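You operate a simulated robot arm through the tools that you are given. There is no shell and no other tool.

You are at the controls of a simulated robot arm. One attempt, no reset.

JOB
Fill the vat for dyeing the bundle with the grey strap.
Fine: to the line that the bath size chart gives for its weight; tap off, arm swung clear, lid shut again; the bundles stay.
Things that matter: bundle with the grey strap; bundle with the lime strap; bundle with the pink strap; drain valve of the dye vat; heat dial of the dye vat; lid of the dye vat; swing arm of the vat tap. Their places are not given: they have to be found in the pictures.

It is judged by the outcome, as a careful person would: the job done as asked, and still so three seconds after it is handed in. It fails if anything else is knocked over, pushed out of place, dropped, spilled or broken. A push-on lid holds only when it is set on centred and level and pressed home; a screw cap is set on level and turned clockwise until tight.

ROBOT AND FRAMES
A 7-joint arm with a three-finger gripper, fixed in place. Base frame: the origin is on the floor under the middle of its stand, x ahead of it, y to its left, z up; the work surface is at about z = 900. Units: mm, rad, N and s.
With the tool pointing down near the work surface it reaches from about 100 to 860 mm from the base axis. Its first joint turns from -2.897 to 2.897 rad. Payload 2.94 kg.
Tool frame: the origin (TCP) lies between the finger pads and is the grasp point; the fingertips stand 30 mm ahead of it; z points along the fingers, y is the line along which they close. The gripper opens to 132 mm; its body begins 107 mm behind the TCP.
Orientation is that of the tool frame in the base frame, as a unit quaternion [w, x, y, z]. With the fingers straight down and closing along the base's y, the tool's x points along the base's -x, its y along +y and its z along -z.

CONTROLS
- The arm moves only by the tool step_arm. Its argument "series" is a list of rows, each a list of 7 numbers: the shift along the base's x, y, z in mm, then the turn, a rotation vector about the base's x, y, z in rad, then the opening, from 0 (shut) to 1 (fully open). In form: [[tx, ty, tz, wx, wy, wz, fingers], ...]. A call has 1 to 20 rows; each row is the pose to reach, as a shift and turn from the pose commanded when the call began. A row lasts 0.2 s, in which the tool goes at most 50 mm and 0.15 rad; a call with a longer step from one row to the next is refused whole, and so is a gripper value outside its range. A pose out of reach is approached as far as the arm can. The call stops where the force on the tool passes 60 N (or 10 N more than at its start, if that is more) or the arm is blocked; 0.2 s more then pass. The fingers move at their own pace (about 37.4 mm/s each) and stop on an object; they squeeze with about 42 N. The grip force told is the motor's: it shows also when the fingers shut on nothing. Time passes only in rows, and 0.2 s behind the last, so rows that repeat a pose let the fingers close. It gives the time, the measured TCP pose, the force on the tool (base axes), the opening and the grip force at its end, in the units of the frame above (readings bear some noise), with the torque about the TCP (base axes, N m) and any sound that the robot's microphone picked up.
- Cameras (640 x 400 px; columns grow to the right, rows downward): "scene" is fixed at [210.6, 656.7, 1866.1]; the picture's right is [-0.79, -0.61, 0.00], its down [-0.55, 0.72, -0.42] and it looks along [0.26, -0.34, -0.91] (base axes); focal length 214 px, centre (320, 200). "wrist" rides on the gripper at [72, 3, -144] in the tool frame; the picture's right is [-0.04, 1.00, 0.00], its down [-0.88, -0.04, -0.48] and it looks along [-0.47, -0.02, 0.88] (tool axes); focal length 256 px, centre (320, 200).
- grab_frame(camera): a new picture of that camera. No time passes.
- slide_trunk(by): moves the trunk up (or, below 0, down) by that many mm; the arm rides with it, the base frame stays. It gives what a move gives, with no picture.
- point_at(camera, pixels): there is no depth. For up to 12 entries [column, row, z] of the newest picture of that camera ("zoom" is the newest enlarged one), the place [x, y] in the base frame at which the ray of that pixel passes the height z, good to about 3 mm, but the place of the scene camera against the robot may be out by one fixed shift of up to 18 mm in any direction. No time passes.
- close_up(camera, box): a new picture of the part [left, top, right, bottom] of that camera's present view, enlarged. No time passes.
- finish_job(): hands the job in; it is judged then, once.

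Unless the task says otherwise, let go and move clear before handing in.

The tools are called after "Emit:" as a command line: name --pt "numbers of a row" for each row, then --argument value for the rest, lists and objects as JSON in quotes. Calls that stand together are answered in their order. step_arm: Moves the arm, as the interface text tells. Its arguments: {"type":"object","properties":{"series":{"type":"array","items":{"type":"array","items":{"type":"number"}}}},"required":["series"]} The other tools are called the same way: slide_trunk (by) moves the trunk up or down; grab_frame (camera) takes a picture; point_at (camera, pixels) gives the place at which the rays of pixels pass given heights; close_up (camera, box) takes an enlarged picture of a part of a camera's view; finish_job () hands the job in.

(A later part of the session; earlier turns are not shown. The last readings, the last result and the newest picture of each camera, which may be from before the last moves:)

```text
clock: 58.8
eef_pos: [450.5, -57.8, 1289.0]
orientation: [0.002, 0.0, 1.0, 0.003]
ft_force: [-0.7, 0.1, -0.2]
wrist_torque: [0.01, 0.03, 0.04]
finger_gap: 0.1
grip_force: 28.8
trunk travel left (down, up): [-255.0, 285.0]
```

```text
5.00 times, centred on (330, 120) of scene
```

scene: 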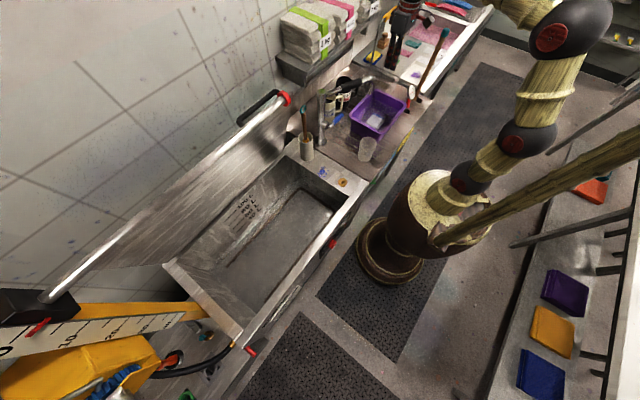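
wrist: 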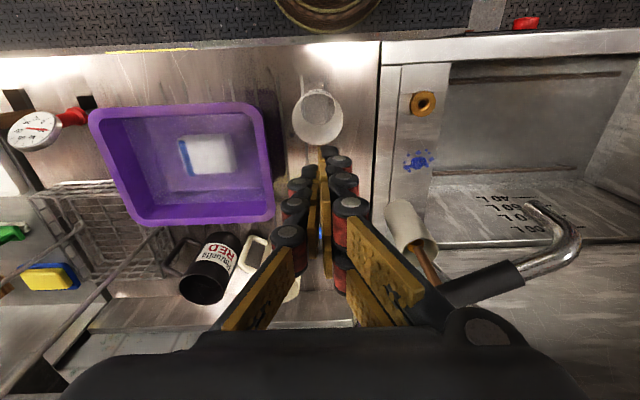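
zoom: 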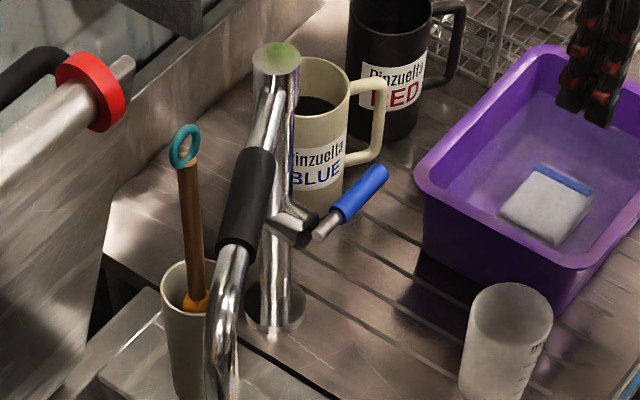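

The blue lever lies horizontally along −y from a stub pivot near (657,0,1045), tip near (650,−110,1050), so it should turn in the vertical plane. I'll turn the hand 90° and hover above the lever to grip it.

Emit:
step_arm --pt "10 -3 0 0 0 0.143 0" --pt "28 -6 0 0 0 0.286 0" --pt "46 -9 0 0 0 0.428 0" --pt "64 -12 0 0 0 0.571 0.2" --pt "84 -15 0 0 0 0.714 0.4" --pt "104 -18 0 0 0 0.857 0.5" --pt "124 -21 0 0 0 1.0 0.5" --pt "144 -24 0 0 0 1.142 0.5" --pt "164 -26 0 0 0 1.285 0.5" --pt "184 -27 0 0 0 1.428 0.5" --pt "202 -29 0 0 0 1.568 0.5"

Emit:
grab_frame --camera "wrist"

Emit:
close_up --camera "scene" --box '[270, 20, 430, 160]'

```text
clock: 61.2
eef_pos: [653.6, -87.8, 1288.1]
orientation: [0.002, 0.708, -0.707, -0.003]
ft_force: [-0.3, 0.5, 0.5]
wrist_torque: [0.0, 0.04, 0.01]
finger_gap: 66.0
grip_force: 0.1
trunk travel left (down, up): [-255.0, 285.0]
```

```text
taken
```

wrist: 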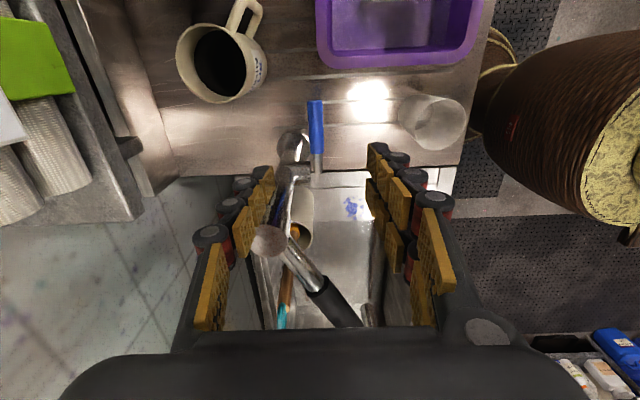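

```text
2.86 times, centred on (350, 90) of scene
```

zoom: 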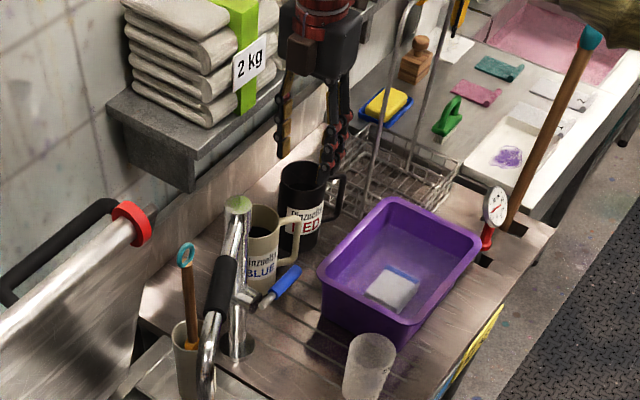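

The lever lies between the open fingers at x≈657 (px 315,102 to 320,178), and the column is off to the side. Descending to lever height.

Emit:
step_arm --pt "3 0 -40 0 0 0 0.5" --pt "3 0 -80 0 0 0 0.5" --pt "3 0 -120 0 0 0 0.5" --pt "3 0 -155 0 0 0 0.5" --pt "3 0 -185 0 0 0 0.5" --pt "3 0 -210 0 0 0 0.5" --pt "3 0 -227 0 0 0 0.5"

Emit:
grab_frame --camera "wrist"

Emit:
close_up --camera "scene" --box '[280, 50, 420, 160]'

```text
clock: 62.8
eef_pos: [656.8, -86.8, 1060.8]
orientation: [-0.001, -0.706, 0.709, 0.003]
ft_force: [0.7, -0.1, 0.4]
wrist_torque: [-0.02, 0.04, 0.02]
finger_gap: 66.2
grip_force: 0.1
trunk travel left (down, up): [-255.0, 285.0]
```

```text
taken
```

wrist: 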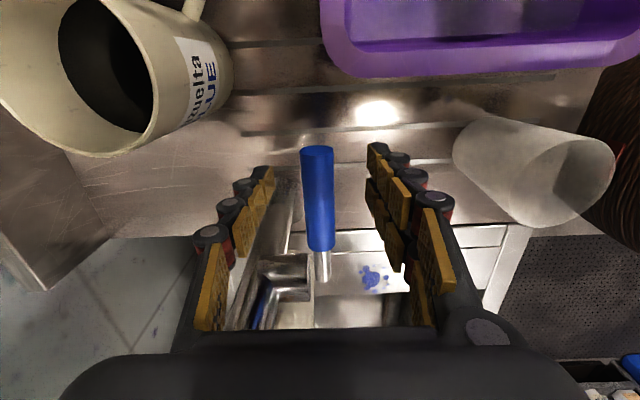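

```text
3.64 times, centred on (350, 105) of scene
```

zoom: 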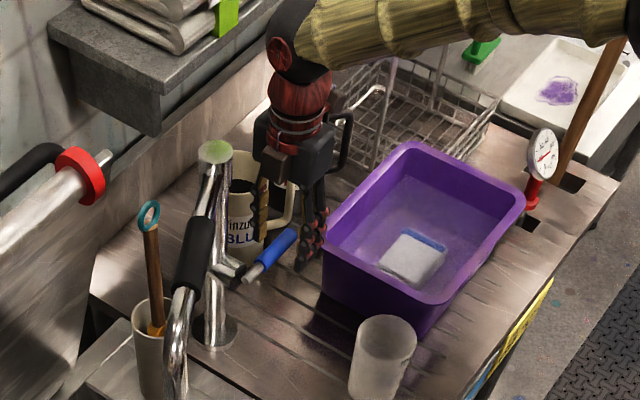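

The lever sits centred between the fingers, no contact forces. Closing gently on it.

Emit:
step_arm --pt "0 0 0 0 0 0 0.3" --pt "0 0 0 0 0 0 0.15" --pt "0 0 0 0 0 0 0.0" --pt "0 0 0 0 0 0 0.0" --pt "0 0 0 0 0 0 0.0" --pt "0 0 0 0 0 0 0.0"

Emit:
grab_frame --camera "wrist"

```text
clock: 64.2
eef_pos: [658.8, -88.7, 1062.5]
orientation: [-0.002, -0.706, 0.708, 0.002]
ft_force: [9.1, 0.6, -1.5]
wrist_torque: [-0.05, -0.26, 0.21]
finger_gap: 21.2
grip_force: 39.6
trunk travel left (down, up): [-255.0, 285.0]
```

```text
taken
```

wrist: 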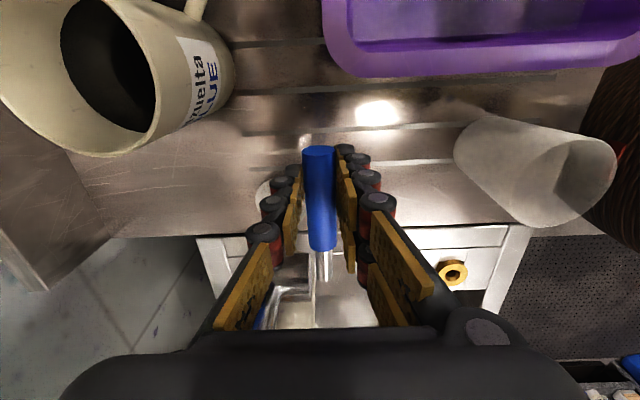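

The lever is held (gap 21 mm). I'll test which way it turns: a small upward move first, watching force and sound.

Emit:
step_arm --pt "2 0 3 0 0 0 0" --pt "2 0 6 0 0 0 0" --pt "2 1 10 0 0 0 0"

Emit:
grab_frame --camera "scene"

```text
clock: 65.0
eef_pos: [659.2, -86.2, 1069.2]
orientation: [-0.003, -0.705, 0.709, 0.004]
ft_force: [-0.2, -0.8, -18.6]
wrist_torque: [-1.47, -0.06, 0.31]
finger_gap: 21.3
grip_force: 45.0
trunk travel left (down, up): [-255.0, 285.0]
```

```text
taken
```

scene: 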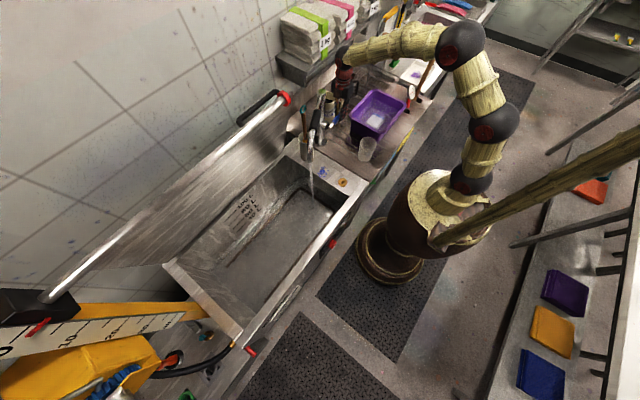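

Water is already running: a stream shows at scene px (312,180) falling into the vat, so lifting opens. I'll look closely before opening further.

Emit:
close_up --camera "scene" --box '[200, 150, 360, 290]'

Emit:
step_arm --pt "0 1 5 0 0 0 0" --pt "0 2 10 0 0 0 0" --pt "0 3 15 0 0 0 0" --pt "0 5 20 0 0 0 0"

Emit:
close_up --camera "scene" --box '[200, 110, 360, 290]'

```text
2.86 times, centred on (280, 220) of scene
```

zoom: 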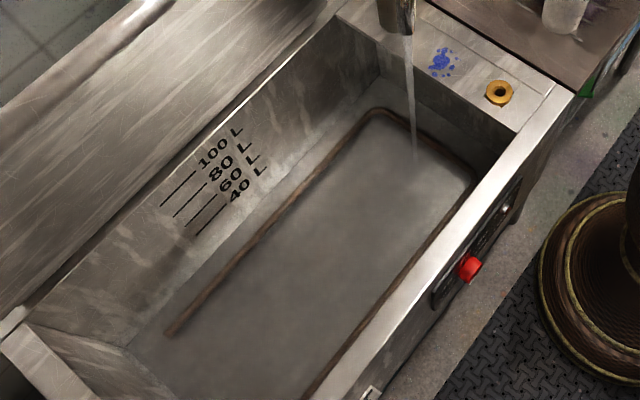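

```text
clock: 66.0
eef_pos: [659.4, -83.8, 1091.9]
orientation: [-0.003, -0.706, 0.708, 0.004]
ft_force: [-2.3, -4.2, -18.9]
wrist_torque: [-1.59, 0.13, 0.49]
finger_gap: 21.2
grip_force: 45.0
trunk travel left (down, up): [-255.0, 285.0]
```

```text
2.22 times, centred on (280, 200) of scene
```

zoom: 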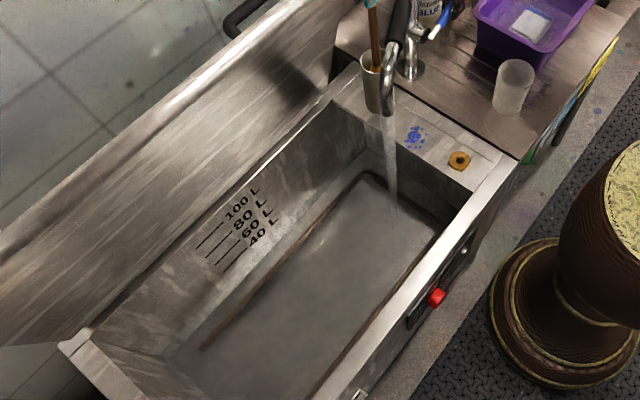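

The stream is stronger. I'll hold 2 s and see how quickly the level rises relative to the marks.

Emit:
step_arm --pt "0 0 0 0 0 0 0" --pt "0 0 0 0 0 0 0" --pt "0 0 0 0 0 0 0" --pt "0 0 0 0 0 0 0" --pt "0 0 0 0 0 0 0" --pt "0 0 0 0 0 0 0" --pt "0 0 0 0 0 0 0" --pt "0 0 0 0 0 0 0" --pt "0 0 0 0 0 0 0"

Emit:
close_up --camera "scene" --box '[200, 150, 360, 290]'

Emit:
close_up --camera "scene" --box '[225, 180, 285, 240]'

```text
clock: 68.0
eef_pos: [657.9, -82.3, 1091.6]
orientation: [-0.001, -0.705, 0.709, 0.003]
ft_force: [-6.6, -7.2, -11.2]
wrist_torque: [-1.12, 0.2, 0.49]
finger_gap: 21.0
grip_force: 44.7
trunk travel left (down, up): [-255.0, 285.0]
```

```text
2.86 times, centred on (280, 220) of scene
```

zoom: 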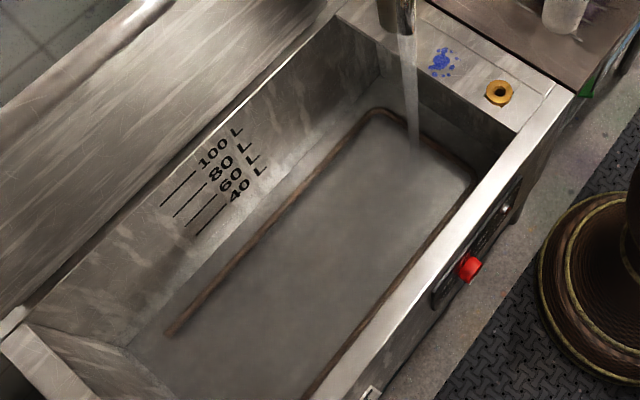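

```text
6.67 times, centred on (255, 210) of scene
```

zoom: 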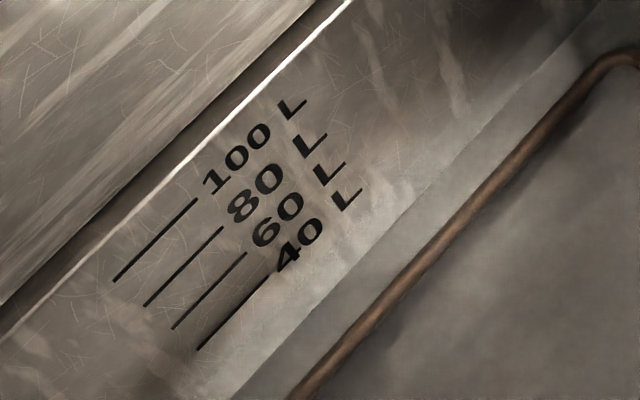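

The level is still near the bottom (its edge lies about two mark-spacings below the 40 L line), so the flow is slow. I'll lift the lever further, to about 50°, for more flow.

Emit:
step_arm --pt "0 3 6 0 0 0 0" --pt "0 6 12 0 0 0 0" --pt "0 10 18 0 0 0 0" --pt "0 15 25 0 0 0 0" --pt "0 20 31 0 0 0 0" --pt "0 26 37 0 0 0 0"

Emit:
close_up --camera "scene" --box '[200, 110, 360, 290]'

Emit:
grab_frame --camera "wrist"

```text
clock: 69.4
eef_pos: [658.3, -56.9, 1127.8]
orientation: [-0.002, -0.705, 0.709, 0.003]
ft_force: [-7.1, -9.9, -15.0]
wrist_torque: [-1.56, 0.08, 0.26]
finger_gap: 21.2
grip_force: 44.9
trunk travel left (down, up): [-255.0, 285.0]
```

```text
2.22 times, centred on (280, 200) of scene
```

zoom: 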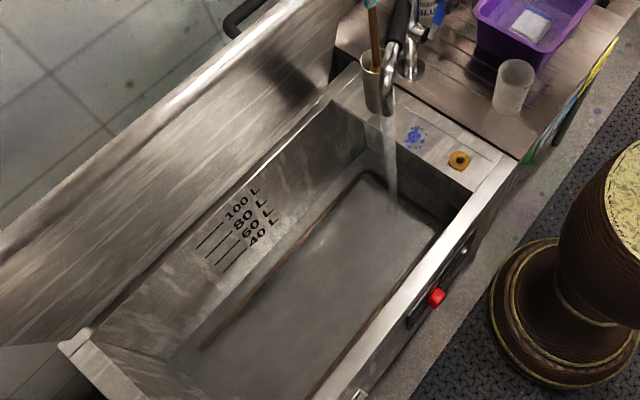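

```text
taken
```

wrist: 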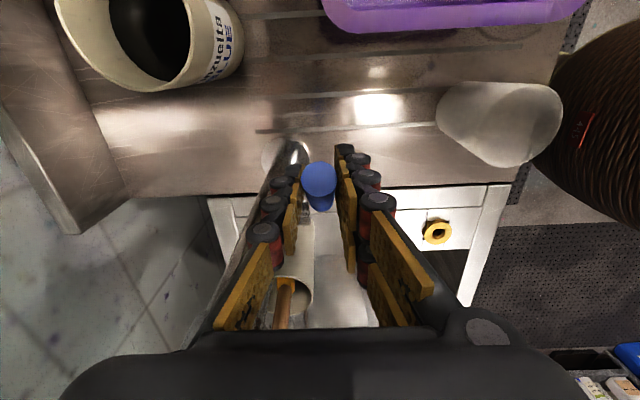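

The stream is thick now. Holding for 4 s to gauge the fill rate.

Emit:
step_arm --pt "0 0 0 0 0 0 0" --pt "0 0 0 0 0 0 0" --pt "0 0 0 0 0 0 0" --pt "0 0 0 0 0 0 0" --pt "0 0 0 0 0 0 0" --pt "0 0 0 0 0 0 0" --pt "0 0 0 0 0 0 0" --pt "0 0 0 0 0 0 0" --pt "0 0 0 0 0 0 0" --pt "0 0 0 0 0 0 0" --pt "0 0 0 0 0 0 0" --pt "0 0 0 0 0 0 0" --pt "0 0 0 0 0 0 0" --pt "0 0 0 0 0 0 0" --pt "0 0 0 0 0 0 0" --pt "0 0 0 0 0 0 0" --pt "0 0 0 0 0 0 0" --pt "0 0 0 0 0 0 0" --pt "0 0 0 0 0 0 0"

Emit:
close_up --camera "scene" --box '[225, 180, 285, 240]'

Emit:
close_up --camera "scene" --box '[200, 150, 360, 290]'

```text
clock: 73.4
eef_pos: [657.1, -55.5, 1128.5]
orientation: [-0.002, -0.706, 0.709, 0.003]
ft_force: [-5.4, 2.6, -8.3]
wrist_torque: [-0.18, 0.21, 0.08]
finger_gap: 21.0
grip_force: 45.5
trunk travel left (down, up): [-255.0, 285.0]
```

```text
6.67 times, centred on (255, 210) of scene
```

zoom: 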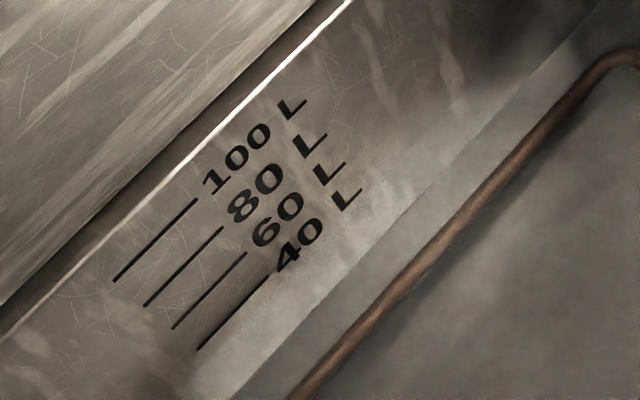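

```text
2.86 times, centred on (280, 220) of scene
```

zoom: 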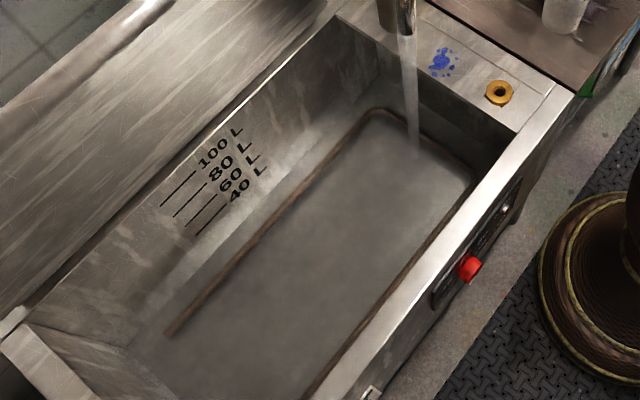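

The water edge is creeping up the back wall (faint pale edge below the 40 L line). I'll keep holding in steps and track it.

Emit:
step_arm --pt "0 0 0 0 0 0 0" --pt "0 0 0 0 0 0 0" --pt "0 0 0 0 0 0 0" --pt "0 0 0 0 0 0 0" --pt "0 0 0 0 0 0 0" --pt "0 0 0 0 0 0 0" --pt "0 0 0 0 0 0 0" --pt "0 0 0 0 0 0 0" --pt "0 0 0 0 0 0 0" --pt "0 0 0 0 0 0 0" --pt "0 0 0 0 0 0 0" --pt "0 0 0 0 0 0 0" --pt "0 0 0 0 0 0 0" --pt "0 0 0 0 0 0 0" --pt "0 0 0 0 0 0 0" --pt "0 0 0 0 0 0 0" --pt "0 0 0 0 0 0 0" --pt "0 0 0 0 0 0 0" --pt "0 0 0 0 0 0 0"

Emit:
close_up --camera "scene" --box '[225, 180, 285, 240]'

Emit:
close_up --camera "scene" --box '[180, 200, 260, 310]'

```text
clock: 77.4
eef_pos: [658.0, -55.7, 1128.0]
orientation: [-0.001, -0.706, 0.708, 0.002]
ft_force: [-3.9, 3.9, -3.2]
wrist_torque: [0.16, 0.15, 0.07]
finger_gap: 21.0
grip_force: 44.9
trunk travel left (down, up): [-255.0, 285.0]
```

```text
6.67 times, centred on (255, 210) of scene
```

zoom: 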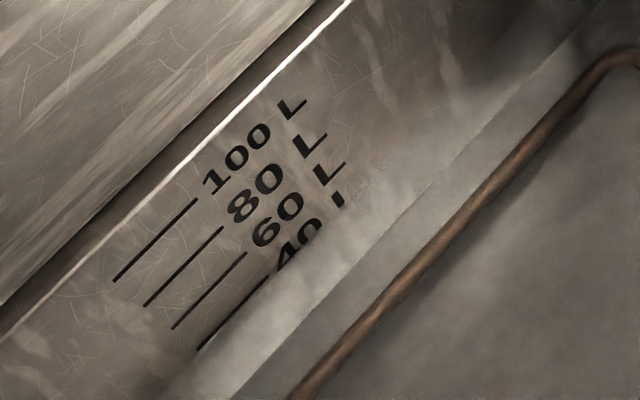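

```text
3.64 times, centred on (220, 255) of scene
```

zoom: 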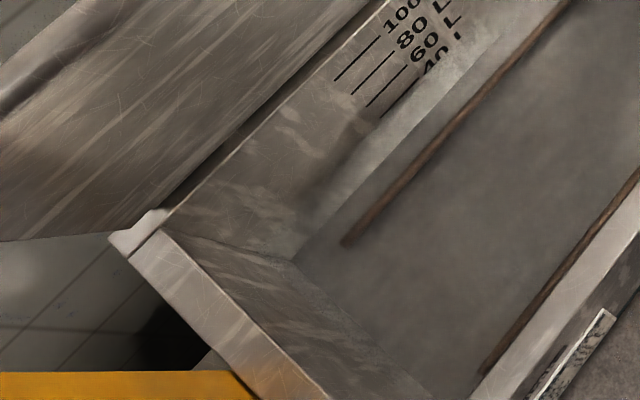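

The water edge has risen to the "40 L" lettering (its lower half is now veiled). No time passes while I look, so I'll zoom right in on the line before shutting off.

Emit:
close_up --camera "scene" --box '[240, 205, 264, 225]'

Emit:
close_up --camera "scene" --box '[245, 190, 285, 220]'

```text
16.00 times, centred on (252, 215) of scene
```

zoom: 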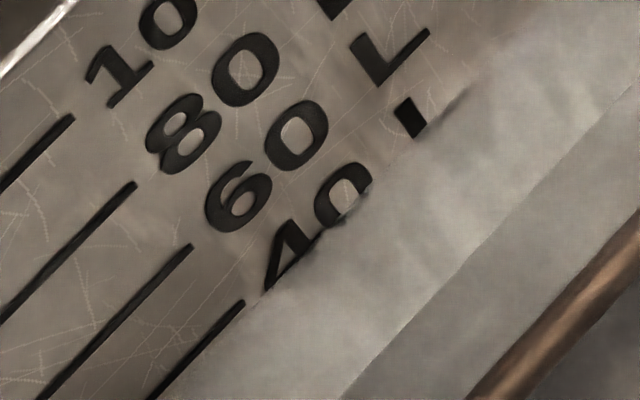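

```text
13.33 times, centred on (265, 205) of scene
```

zoom: 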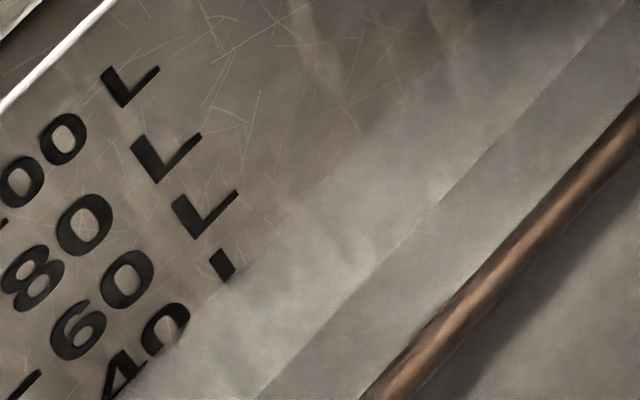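

At 16×, the water edge runs about a quarter of a mark-spacing (~5 L) below the 40 L line, and the flow is roughly 2–4 L/s. I'll bring the lever down to a trickle now and re-read the level.

Emit:
step_arm --pt "0 -14 -14 0 0 0 0" --pt "0 -23 -29 0 0 0 0" --pt "0 -29 -43 0 0 0 0" --pt "0 -31.5 -54 0 0 0 0"

Emit:
close_up --camera "scene" --box '[240, 205, 264, 225]'

Emit:
close_up --camera "scene" --box '[225, 180, 285, 240]'

Emit:
close_up --camera "scene" --box '[200, 110, 360, 290]'

```text
clock: 78.4
eef_pos: [657.0, -86.7, 1076.3]
orientation: [0.0, -0.706, 0.708, 0.002]
ft_force: [-5.6, 4.8, 16.7]
wrist_torque: [1.49, 0.34, 0.45]
finger_gap: 21.1
grip_force: 44.4
trunk travel left (down, up): [-255.0, 285.0]
```

```text
16.00 times, centred on (252, 215) of scene
```

zoom: 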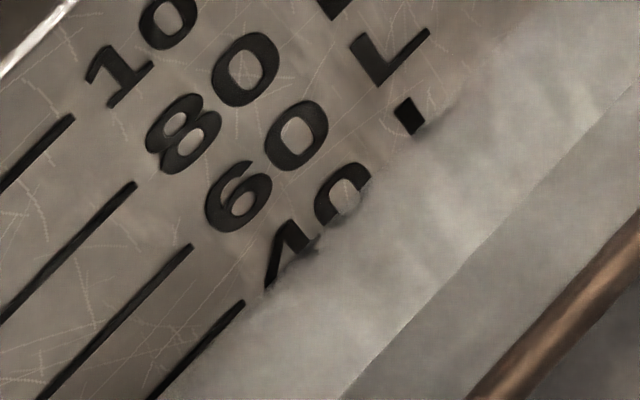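

```text
6.67 times, centred on (255, 210) of scene
```

zoom: 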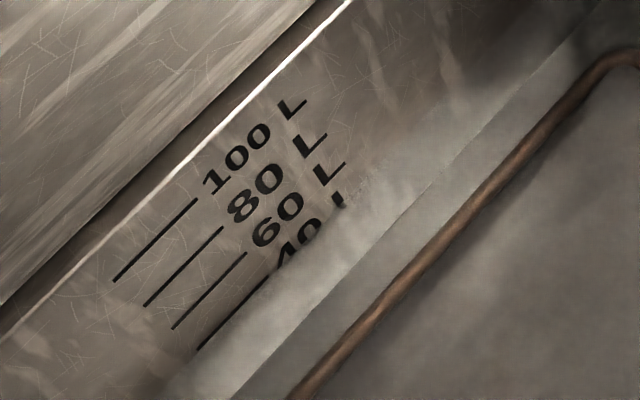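

```text
2.22 times, centred on (280, 200) of scene
```

zoom: 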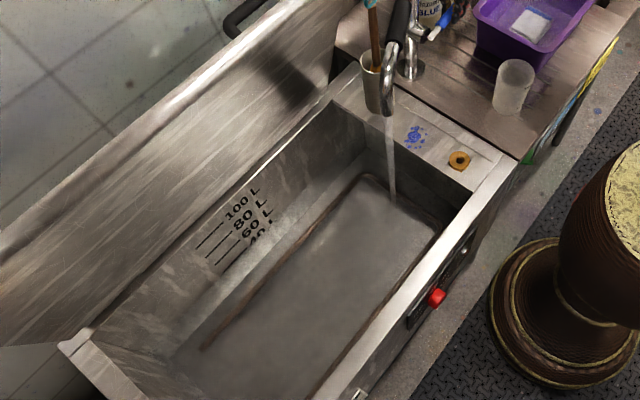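

The level edge now crosses at about (320,240) in the 16× view versus the line's extension at (320,222): roughly 3 L short. The trickle continues; I'll wait 1 s and re-read.

Emit:
step_arm --pt "0 0 0 0 0 0 0" --pt "0 0 0 0 0 0 0" --pt "0 0 0 0 0 0 0" --pt "0 0 0 0 0 0 0"

Emit:
close_up --camera "scene" --box '[240, 205, 264, 225]'

```text
clock: 79.4
eef_pos: [658.1, -87.5, 1075.4]
orientation: [-0.001, -0.706, 0.708, 0.002]
ft_force: [-3.4, -1.0, 13.8]
wrist_torque: [1.2, 0.08, 0.29]
finger_gap: 20.8
grip_force: 44.7
trunk travel left (down, up): [-255.0, 285.0]
```

```text
16.00 times, centred on (252, 215) of scene
```

zoom: 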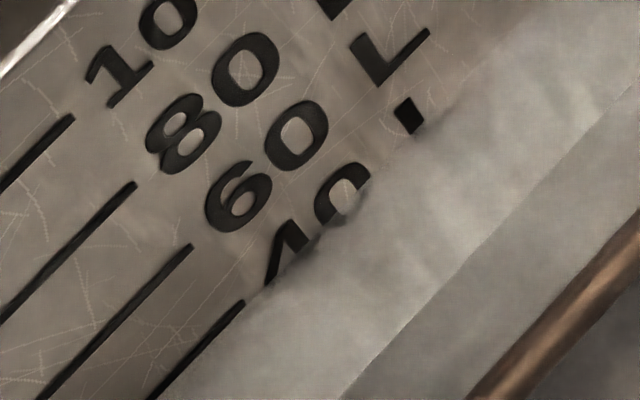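

Still a little below the line. I'll zoom further on the line's right end for a finer reading.

Emit:
close_up --camera "scene" --box '[241, 213, 253, 225]'

Emit:
close_up --camera "scene" --box '[250, 207, 260, 217]'

```text
16.00 times, centred on (247, 219) of scene
```

zoom: 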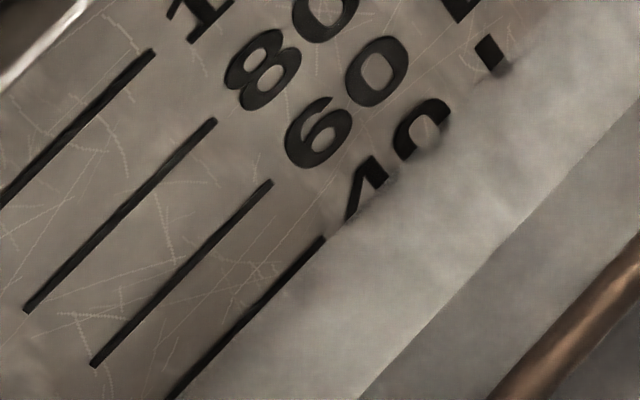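

```text
16.00 times, centred on (255, 212) of scene
```

zoom: 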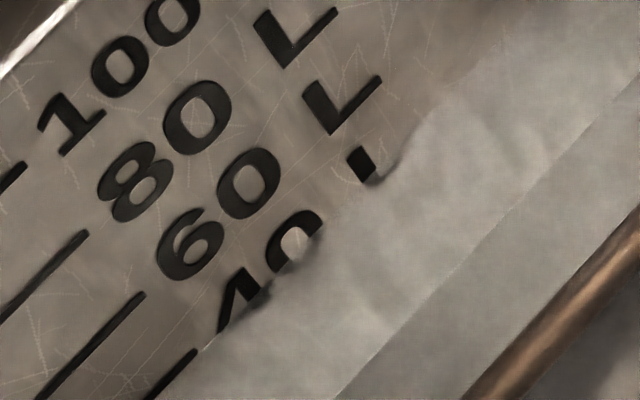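

Edge is within ~1–3 L below the line but rippling. I'll shut the lever now, let the surface settle, then read and top up if needed.

Emit:
step_arm --pt "0 -0.5 -6 0 0 0 0" --pt "0 -1 -11 0 0 0 0" --pt "0 -1 -15 0 0 0 0" --pt "0 -1 -15 0 0 0 0"

Emit:
close_up --camera "scene" --box '[241, 213, 253, 225]'

Emit:
close_up --camera "scene" --box '[200, 110, 360, 290]'

```text
clock: 80.4
eef_pos: [658.7, -87.8, 1060.6]
orientation: [0.0, -0.706, 0.708, 0.002]
ft_force: [4.4, -3.0, 19.8]
wrist_torque: [0.13, -0.07, 0.18]
finger_gap: 21.1
grip_force: 45.0
trunk travel left (down, up): [-255.0, 285.0]
```

```text
16.00 times, centred on (247, 219) of scene
```

zoom: 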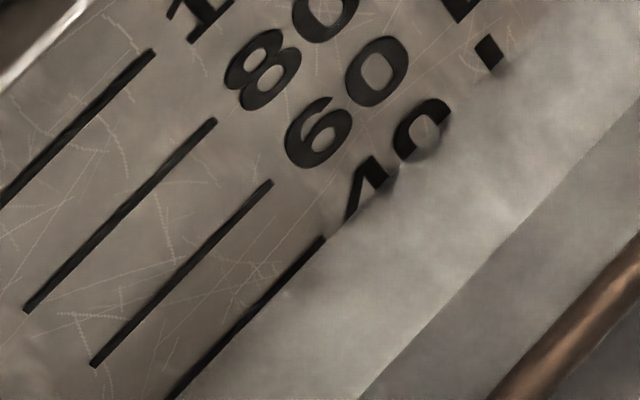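

```text
2.22 times, centred on (280, 200) of scene
```

zoom: 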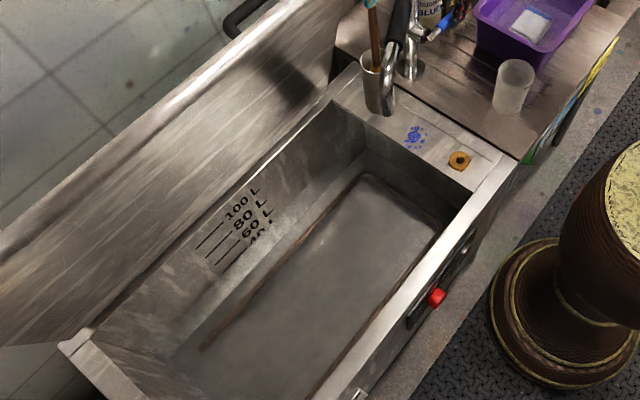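

The stream has stopped. I'll wait 2 s for the surface to settle and re-read (this also shows whether the drain holds).

Emit:
step_arm --pt "0 0 0 0 0 0 0" --pt "0 0 0 0 0 0 0" --pt "0 0 0 0 0 0 0" --pt "0 0 0 0 0 0 0" --pt "0 0 0 0 0 0 0" --pt "0 0 0 0 0 0 0" --pt "0 0 0 0 0 0 0" --pt "0 0 0 0 0 0 0" --pt "0 0 0 0 0 0 0"

Emit:
close_up --camera "scene" --box '[241, 213, 253, 225]'

Emit:
close_up --camera "scene" --box '[225, 180, 285, 240]'

Emit:
close_up --camera "scene" --box '[232, 217, 248, 229]'

```text
clock: 82.4
eef_pos: [657.9, -88.1, 1061.1]
orientation: [-0.001, -0.706, 0.708, 0.002]
ft_force: [8.9, -6.7, 24.6]
wrist_torque: [-0.09, -0.1, 0.26]
finger_gap: 20.7
grip_force: 45.5
trunk travel left (down, up): [-255.0, 285.0]
```

```text
16.00 times, centred on (247, 219) of scene
```

zoom: 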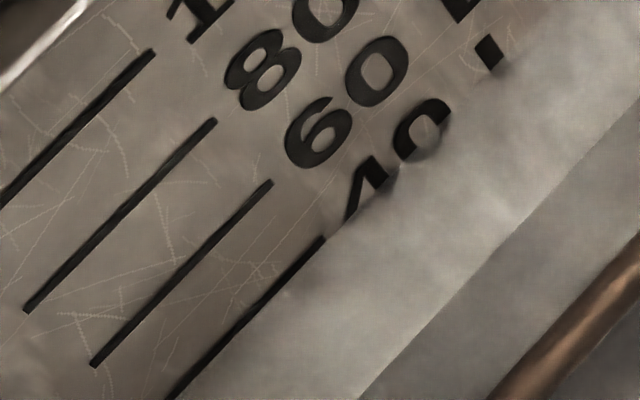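

```text
6.67 times, centred on (255, 210) of scene
```

zoom: 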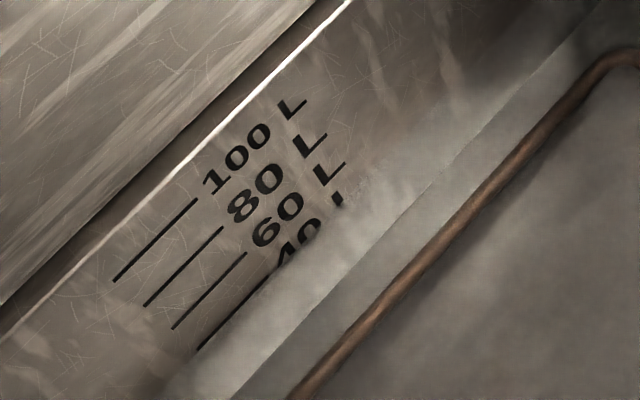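

```text
16.00 times, centred on (240, 223) of scene
```

zoom: 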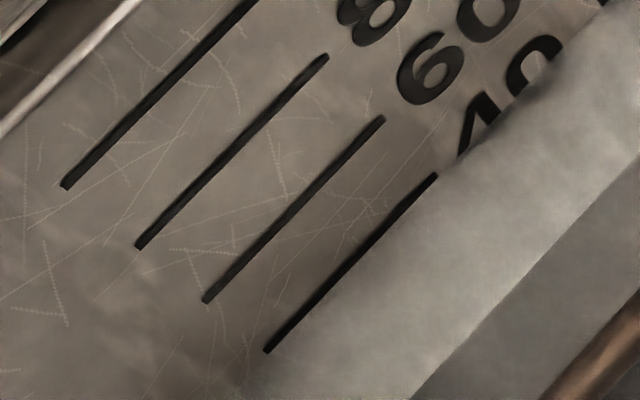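

Level is steady and the edge sits just at the lower edge of the 40 L line, about 1 L short by my estimate. I'll give one short small-opening burst (~0.6 s) and shut again.

Emit:
step_arm --pt "0 0.5 12 0 0 0 0" --pt "0 0.5 13 0 0 0 0" --pt "0 0.5 13 0 0 0 0" --pt "0 0 0 0 0 0 0" --pt "0 0 -1 0 0 0 0" --pt "0 0 -1 0 0 0 0" --pt "0 0 -1 0 0 0 0" --pt "0 0 -1 0 0 0 0" --pt "0 0 -1 0 0 0 0"

Emit:
close_up --camera "scene" --box '[232, 217, 248, 229]'

Emit:
close_up --camera "scene" --box '[241, 213, 253, 225]'

Emit:
close_up --camera "scene" --box '[280, 110, 360, 200]'

```text
clock: 84.4
eef_pos: [657.8, -88.5, 1061.3]
orientation: [0.0, -0.706, 0.708, 0.003]
ft_force: [3.4, -2.7, 22.0]
wrist_torque: [0.18, 0.05, 0.2]
finger_gap: 21.0
grip_force: 44.7
trunk travel left (down, up): [-255.0, 285.0]
```

```text
16.00 times, centred on (240, 223) of scene
```

zoom: 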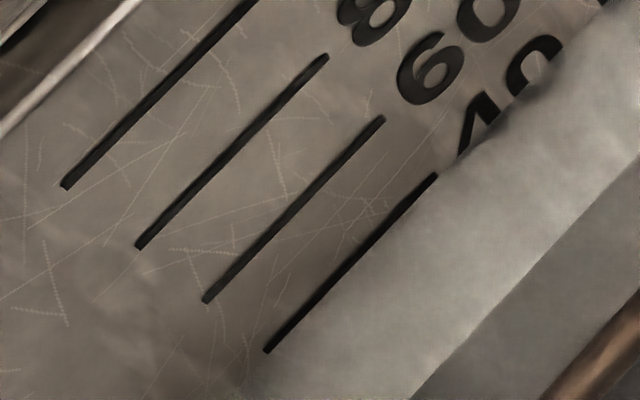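

```text
16.00 times, centred on (247, 219) of scene
```

zoom: 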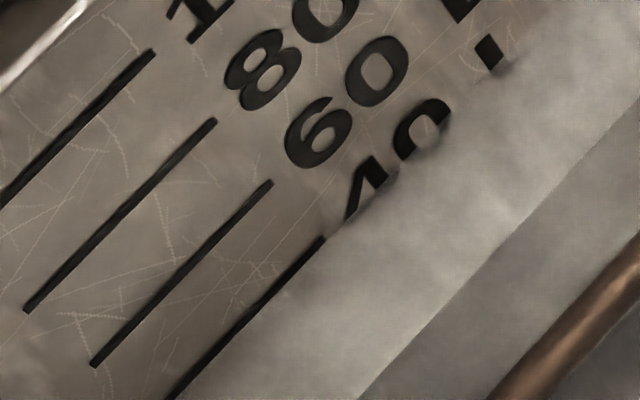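

```text
4.44 times, centred on (320, 155) of scene
```

zoom: 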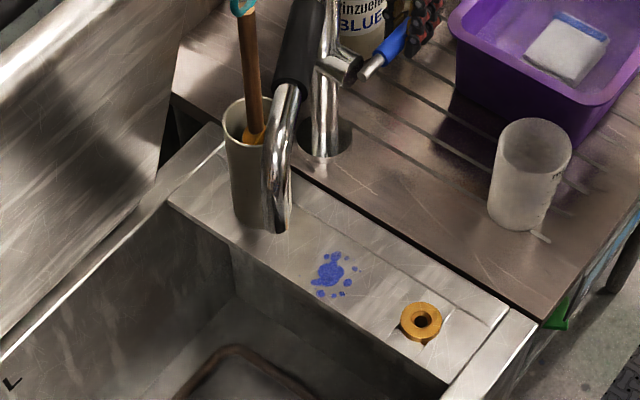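

No stream, level stable. I'll release the lever and rise clear, checking that the lever stays shut.

Emit:
step_arm --pt "0 0 1 0 0 0 0.15" --pt "0 0 1 0 0 0 0.35" --pt "0 0 1 0 0 0 0.5" --pt "0 0 1 0 0 0 0.5" --pt "0 0 20 0 0 0 0.5" --pt "-3 0 55 0 0 0 0.5" --pt "-3 0 95 0 0 0 0.5" --pt "-3 0 140 0 0 0 0.5" --pt "-3 0 185 0 0 0 0.5" --pt "-3 0 229 0 0 0 0.5"

Emit:
close_up --camera "scene" --box '[280, 60, 380, 200]'

Emit:
grab_frame --camera "wrist"

```text
clock: 86.6
eef_pos: [653.8, -89.6, 1286.0]
orientation: [-0.002, -0.705, 0.709, 0.004]
ft_force: [0.1, 0.2, 0.3]
wrist_torque: [-0.01, 0.0, -0.02]
finger_gap: 66.1
grip_force: 0.1
trunk travel left (down, up): [-255.0, 285.0]
```

```text
2.86 times, centred on (330, 130) of scene
```

zoom: 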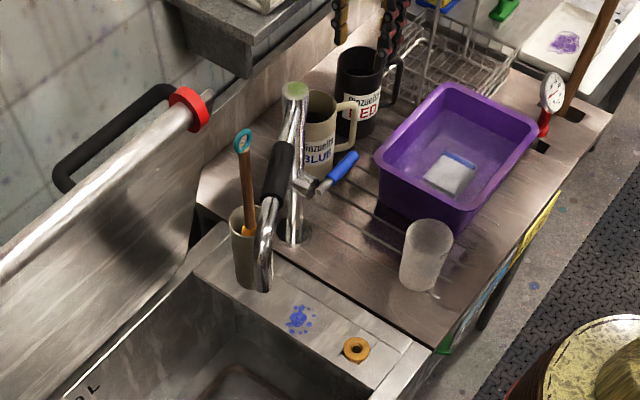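

```text
taken
```

wrist: 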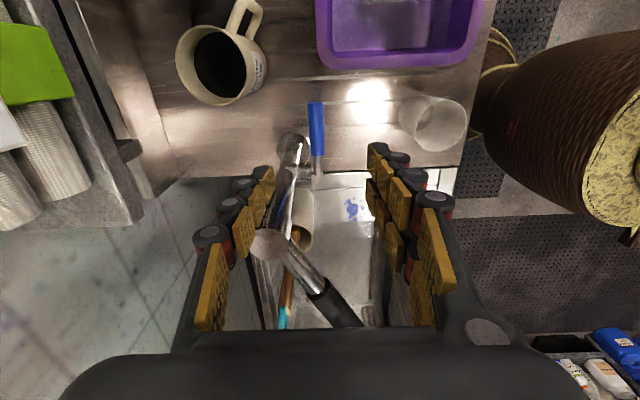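

The lever is back at its original horizontal place and no water runs. Now I'll bring the wrist camera over the vat for a precise level reading.

Emit:
step_arm --pt "-45 0 5 0 0 0 0.3" --pt "-90 0 5 0 0 0 0.1" --pt "-135 0 5 0 0 0 0" --pt "-180 10 5 0 0 0 0" --pt "-215 40 5 0.033 -0.033 -0.128 0" --pt "-225 80 5 0.065 -0.065 -0.256 0" --pt "-225 120 5 0.098 -0.098 -0.384 0" --pt "-225 160 5 0.131 -0.131 -0.512 0" --pt "-225 200 5 0.163 -0.163 -0.64 0" --pt "-225 240 0 0.196 -0.196 -0.768 0" --pt "-225 280 -10 0.229 -0.229 -0.896 0" --pt "-225 320 -20 0.261 -0.261 -1.024 0" --pt "-220 360 -30 0.294 -0.294 -1.152 0" --pt "-215 400 -40 0.327 -0.327 -1.28 0" --pt "-205 440 -55 0.359 -0.359 -1.408 0" --pt "-195 480 -75 0.392 -0.392 -1.535 0" --pt "-185 520 -95 0.392 -0.392 -1.535 0" --pt "-175 555 -115 0.392 -0.392 -1.535 0"

Emit:
grab_frame --camera "wrist"

Emit:
grab_frame --camera "scene"

```text
clock: 90.4
eef_pos: [479.6, 465.8, 1173.3]
orientation: [0.248, 0.0, 0.969, 0.004]
ft_force: [0.5, -0.3, 0.0]
wrist_torque: [-0.02, 0.0, 0.02]
finger_gap: 0.0
grip_force: 28.5
trunk travel left (down, up): [-255.0, 285.0]
```

```text
taken
```

wrist: 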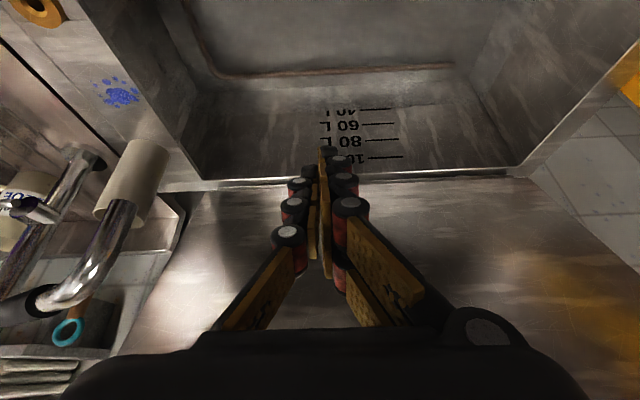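

```text
taken
```

scene: 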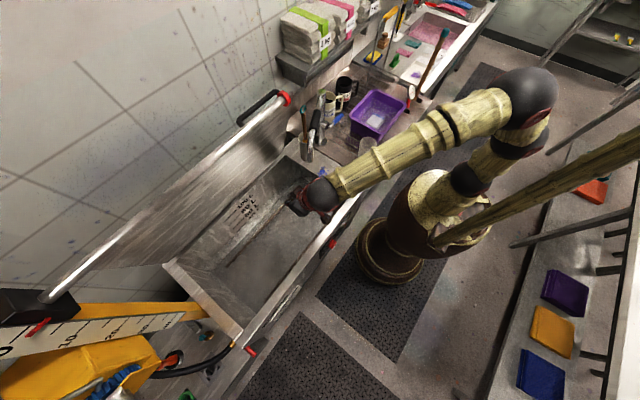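

Emit:
close_up --camera "wrist" --box '[310, 85, 430, 165]'

Emit:
close_up --camera "wrist" --box '[345, 95, 405, 130]'

Emit:
close_up --camera "wrist" --box '[355, 100, 385, 120]'

```text
5.00 times, centred on (370, 125) of wrist
```

zoom: 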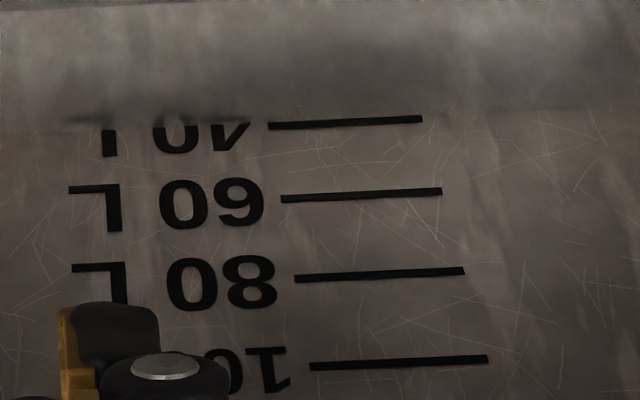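

```text
10.67 times, centred on (375, 112) of wrist
```

zoom: 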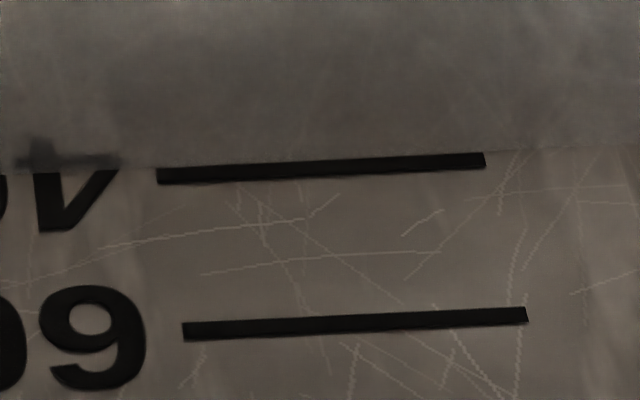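

```text
16.00 times, centred on (370, 110) of wrist
```

zoom: 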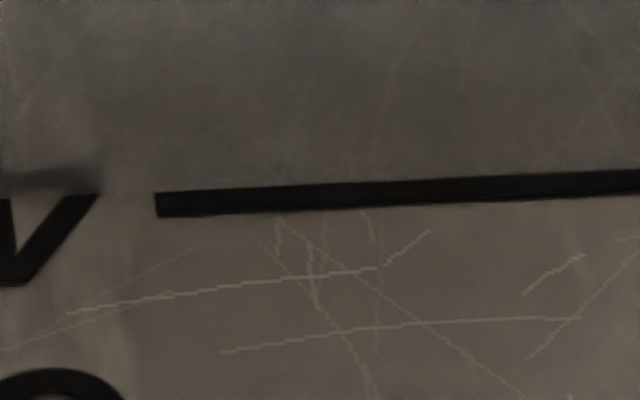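

At close range the water edge lies exactly at the lower edge of the 40 L line (zoom: line 16 px thick vs 18 for the others; ~155 px per 20 L), so about 0.8 L short of its centre. I'll go back for one small measured top-up.

Emit:
step_arm --pt "-10 -35 20 0 0 0 0" --pt "-20 -75 40 0 0 0 0" --pt "-30 -115 60 -0.033 0.033 0.127 0" --pt "-40 -155 75 -0.065 0.065 0.255 0" --pt "-45 -195 85 -0.098 0.098 0.383 0" --pt "-50 -235 95 -0.131 0.131 0.511 0" --pt "-50 -275 105 -0.163 0.163 0.639 0" --pt "-50 -315 115 -0.196 0.196 0.767 0" --pt "-50 -355 120 -0.229 0.229 0.895 0" --pt "-50 -395 120 -0.261 0.261 1.023 0" --pt "-50 -435 120 -0.294 0.294 1.151 0" --pt "-50 -475 120 -0.327 0.327 1.279 0" --pt "-40 -515 120 -0.359 0.359 1.407 0" --pt "-5 -545 120 -0.392 0.392 1.535 0.3" --pt "40 -555 120 -0.392 0.392 1.535 0.5" --pt "85 -555 120 -0.392 0.392 1.535 0.5" --pt "130 -555 120 -0.392 0.392 1.535 0.5" --pt "175 -555 115 -0.392 0.392 1.535 0.5"

Emit:
grab_frame --camera "wrist"

```text
clock: 94.2
eef_pos: [657.0, -88.5, 1285.0]
orientation: [-0.002, -0.706, 0.708, 0.003]
ft_force: [0.1, 0.7, -1.6]
wrist_torque: [0.0, 0.06, -0.01]
finger_gap: 65.8
grip_force: 0.0
trunk travel left (down, up): [-255.0, 285.0]
```

```text
taken
```

wrist: 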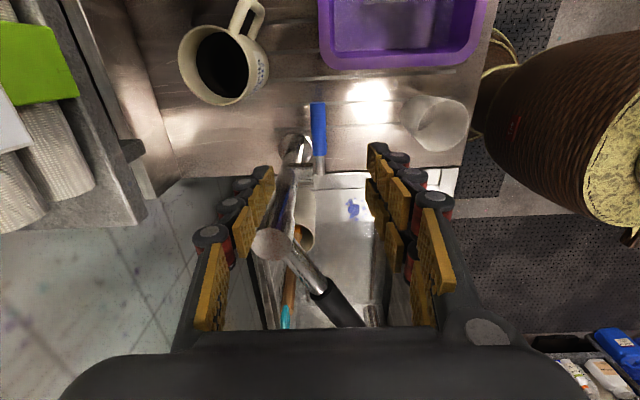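

Same view as before, lever centred between the fingers. Descending and closing on it again.

Emit:
step_arm --pt "0 0 -40 0 0 0 0.5" --pt "0 0 -80 0 0 0 0.5" --pt "0 0 -120 0 0 0 0.5" --pt "0 0 -155 0 0 0 0.5" --pt "0 0 -185 0 0 0 0.5" --pt "0 0 -210 0 0 0 0.5" --pt "0 0 -223 0 0 0 0.5" --pt "0 0 -223 0 0 0 0.3" --pt "0 0 -223 0 0 0 0.15" --pt "0 0 -223 0 0 0 0" --pt "0 0 -223 0 0 0 0" --pt "0 0 -223 0 0 0 0" --pt "0 0 -223 0 0 0 0"

Emit:
grab_frame --camera "wrist"

```text
clock: 97.0
eef_pos: [658.1, -89.0, 1064.6]
orientation: [-0.001, -0.707, 0.708, 0.001]
ft_force: [17.8, 0.1, -3.2]
wrist_torque: [-0.18, -0.5, 0.19]
finger_gap: 21.2
grip_force: 40.5
trunk travel left (down, up): [-255.0, 285.0]
```

```text
taken
```

wrist: 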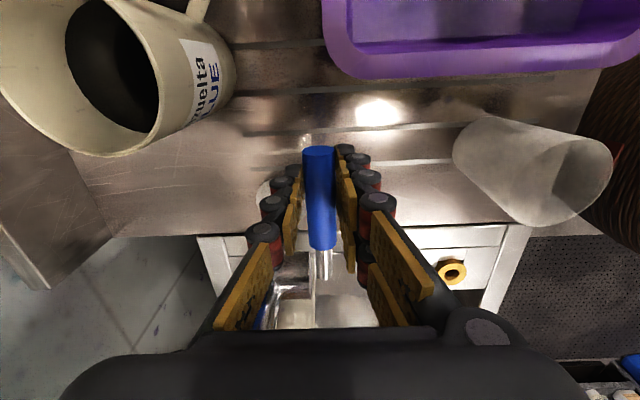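

Gripped. Short burst: lift 12 mm for about 1 s, then firmly shut.

Emit:
step_arm --pt "2 0.5 12 0 0 0 0" --pt "2 0.5 12 0 0 0 0" --pt "2 0.5 12 0 0 0 0" --pt "2 0.5 12 0 0 0 0" --pt "2 0.5 6 0 0 0 0" --pt "2 0 -2 0 0 0 0" --pt "2 0 -3 0 0 0 0" --pt "2 0 -3 0 0 0 0" --pt "2 0 -3 0 0 0 0" --pt "2 0 -3 0 0 0 0" --pt "2 0 -3 0 0 0 0" --pt "2 0 -3 0 0 0 0"

Emit:
close_up --camera "scene" --box '[232, 217, 248, 229]'

Emit:
close_up --camera "scene" --box '[280, 110, 360, 200]'

```text
clock: 99.6
eef_pos: [657.5, -89.5, 1064.0]
orientation: [0.0, -0.706, 0.708, 0.001]
ft_force: [16.5, -1.7, 22.7]
wrist_torque: [-0.05, -0.26, 0.27]
finger_gap: 21.3
grip_force: 44.9
trunk travel left (down, up): [-255.0, 285.0]
```

```text
16.00 times, centred on (240, 223) of scene
```

zoom: 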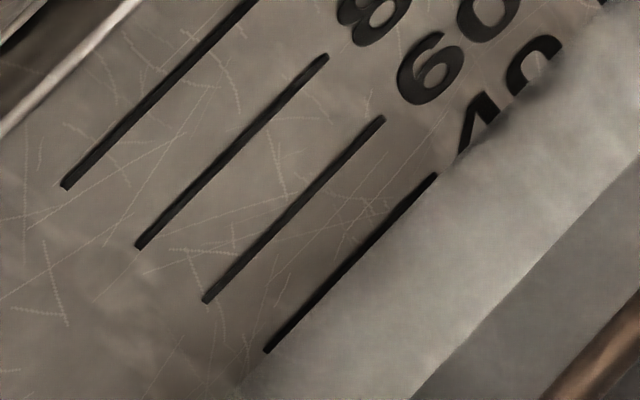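

```text
4.44 times, centred on (320, 155) of scene
```

zoom: 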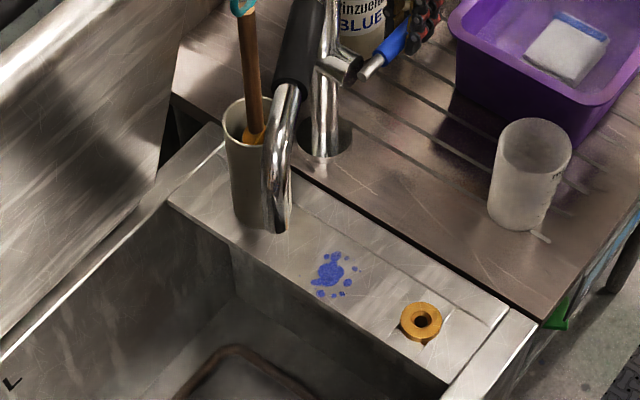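

The line is now slightly more submerged and the tap is shut with no stream. I'll release the lever and rise, then confirm.

Emit:
step_arm --pt "0 0 1 0 0 0 0.15" --pt "0 0 1 0 0 0 0.35" --pt "0 0 1 0 0 0 0.5" --pt "0 0 1 0 0 0 0.5" --pt "0 0 20 0 0 0 0.5" --pt "-3 0 55 0 0 0 0.5" --pt "-3 0 95 0 0 0 0.5" --pt "-3 0 140 0 0 0 0.5" --pt "-3 0 185 0 0 0 0.4" --pt "-3 0 229 0 0 0 0.2" --pt "-3 0 265 0 0 0 0"

Emit:
close_up --camera "scene" --box '[280, 60, 380, 200]'

Emit:
close_up --camera "scene" --box '[232, 217, 248, 229]'

```text
clock: 102.0
eef_pos: [652.4, -86.2, 1324.1]
orientation: [-0.001, -0.706, 0.708, 0.003]
ft_force: [0.0, -0.1, -0.8]
wrist_torque: [0.03, 0.02, -0.02]
finger_gap: 16.0
grip_force: 1.2
trunk travel left (down, up): [-255.0, 285.0]
```

```text
2.86 times, centred on (330, 130) of scene
```

zoom: 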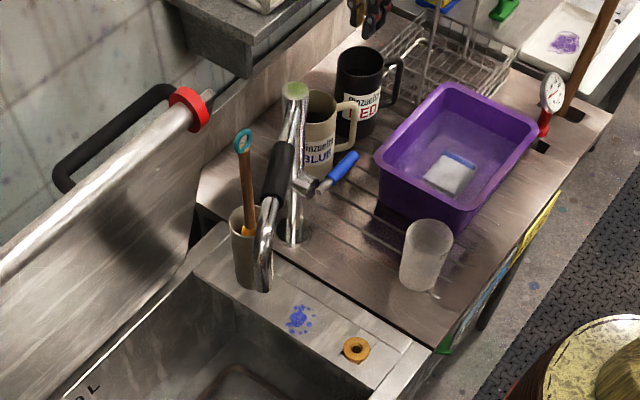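

```text
16.00 times, centred on (240, 223) of scene
```

zoom: 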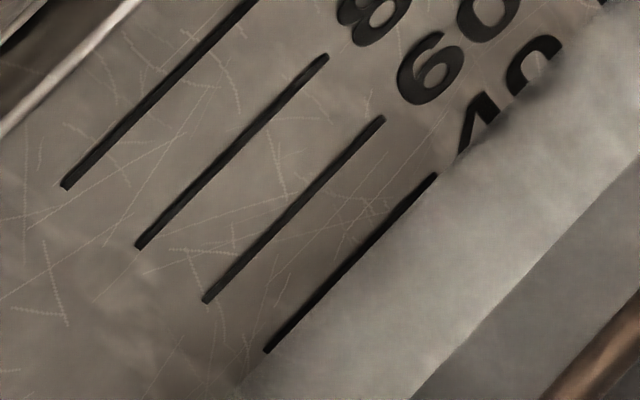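

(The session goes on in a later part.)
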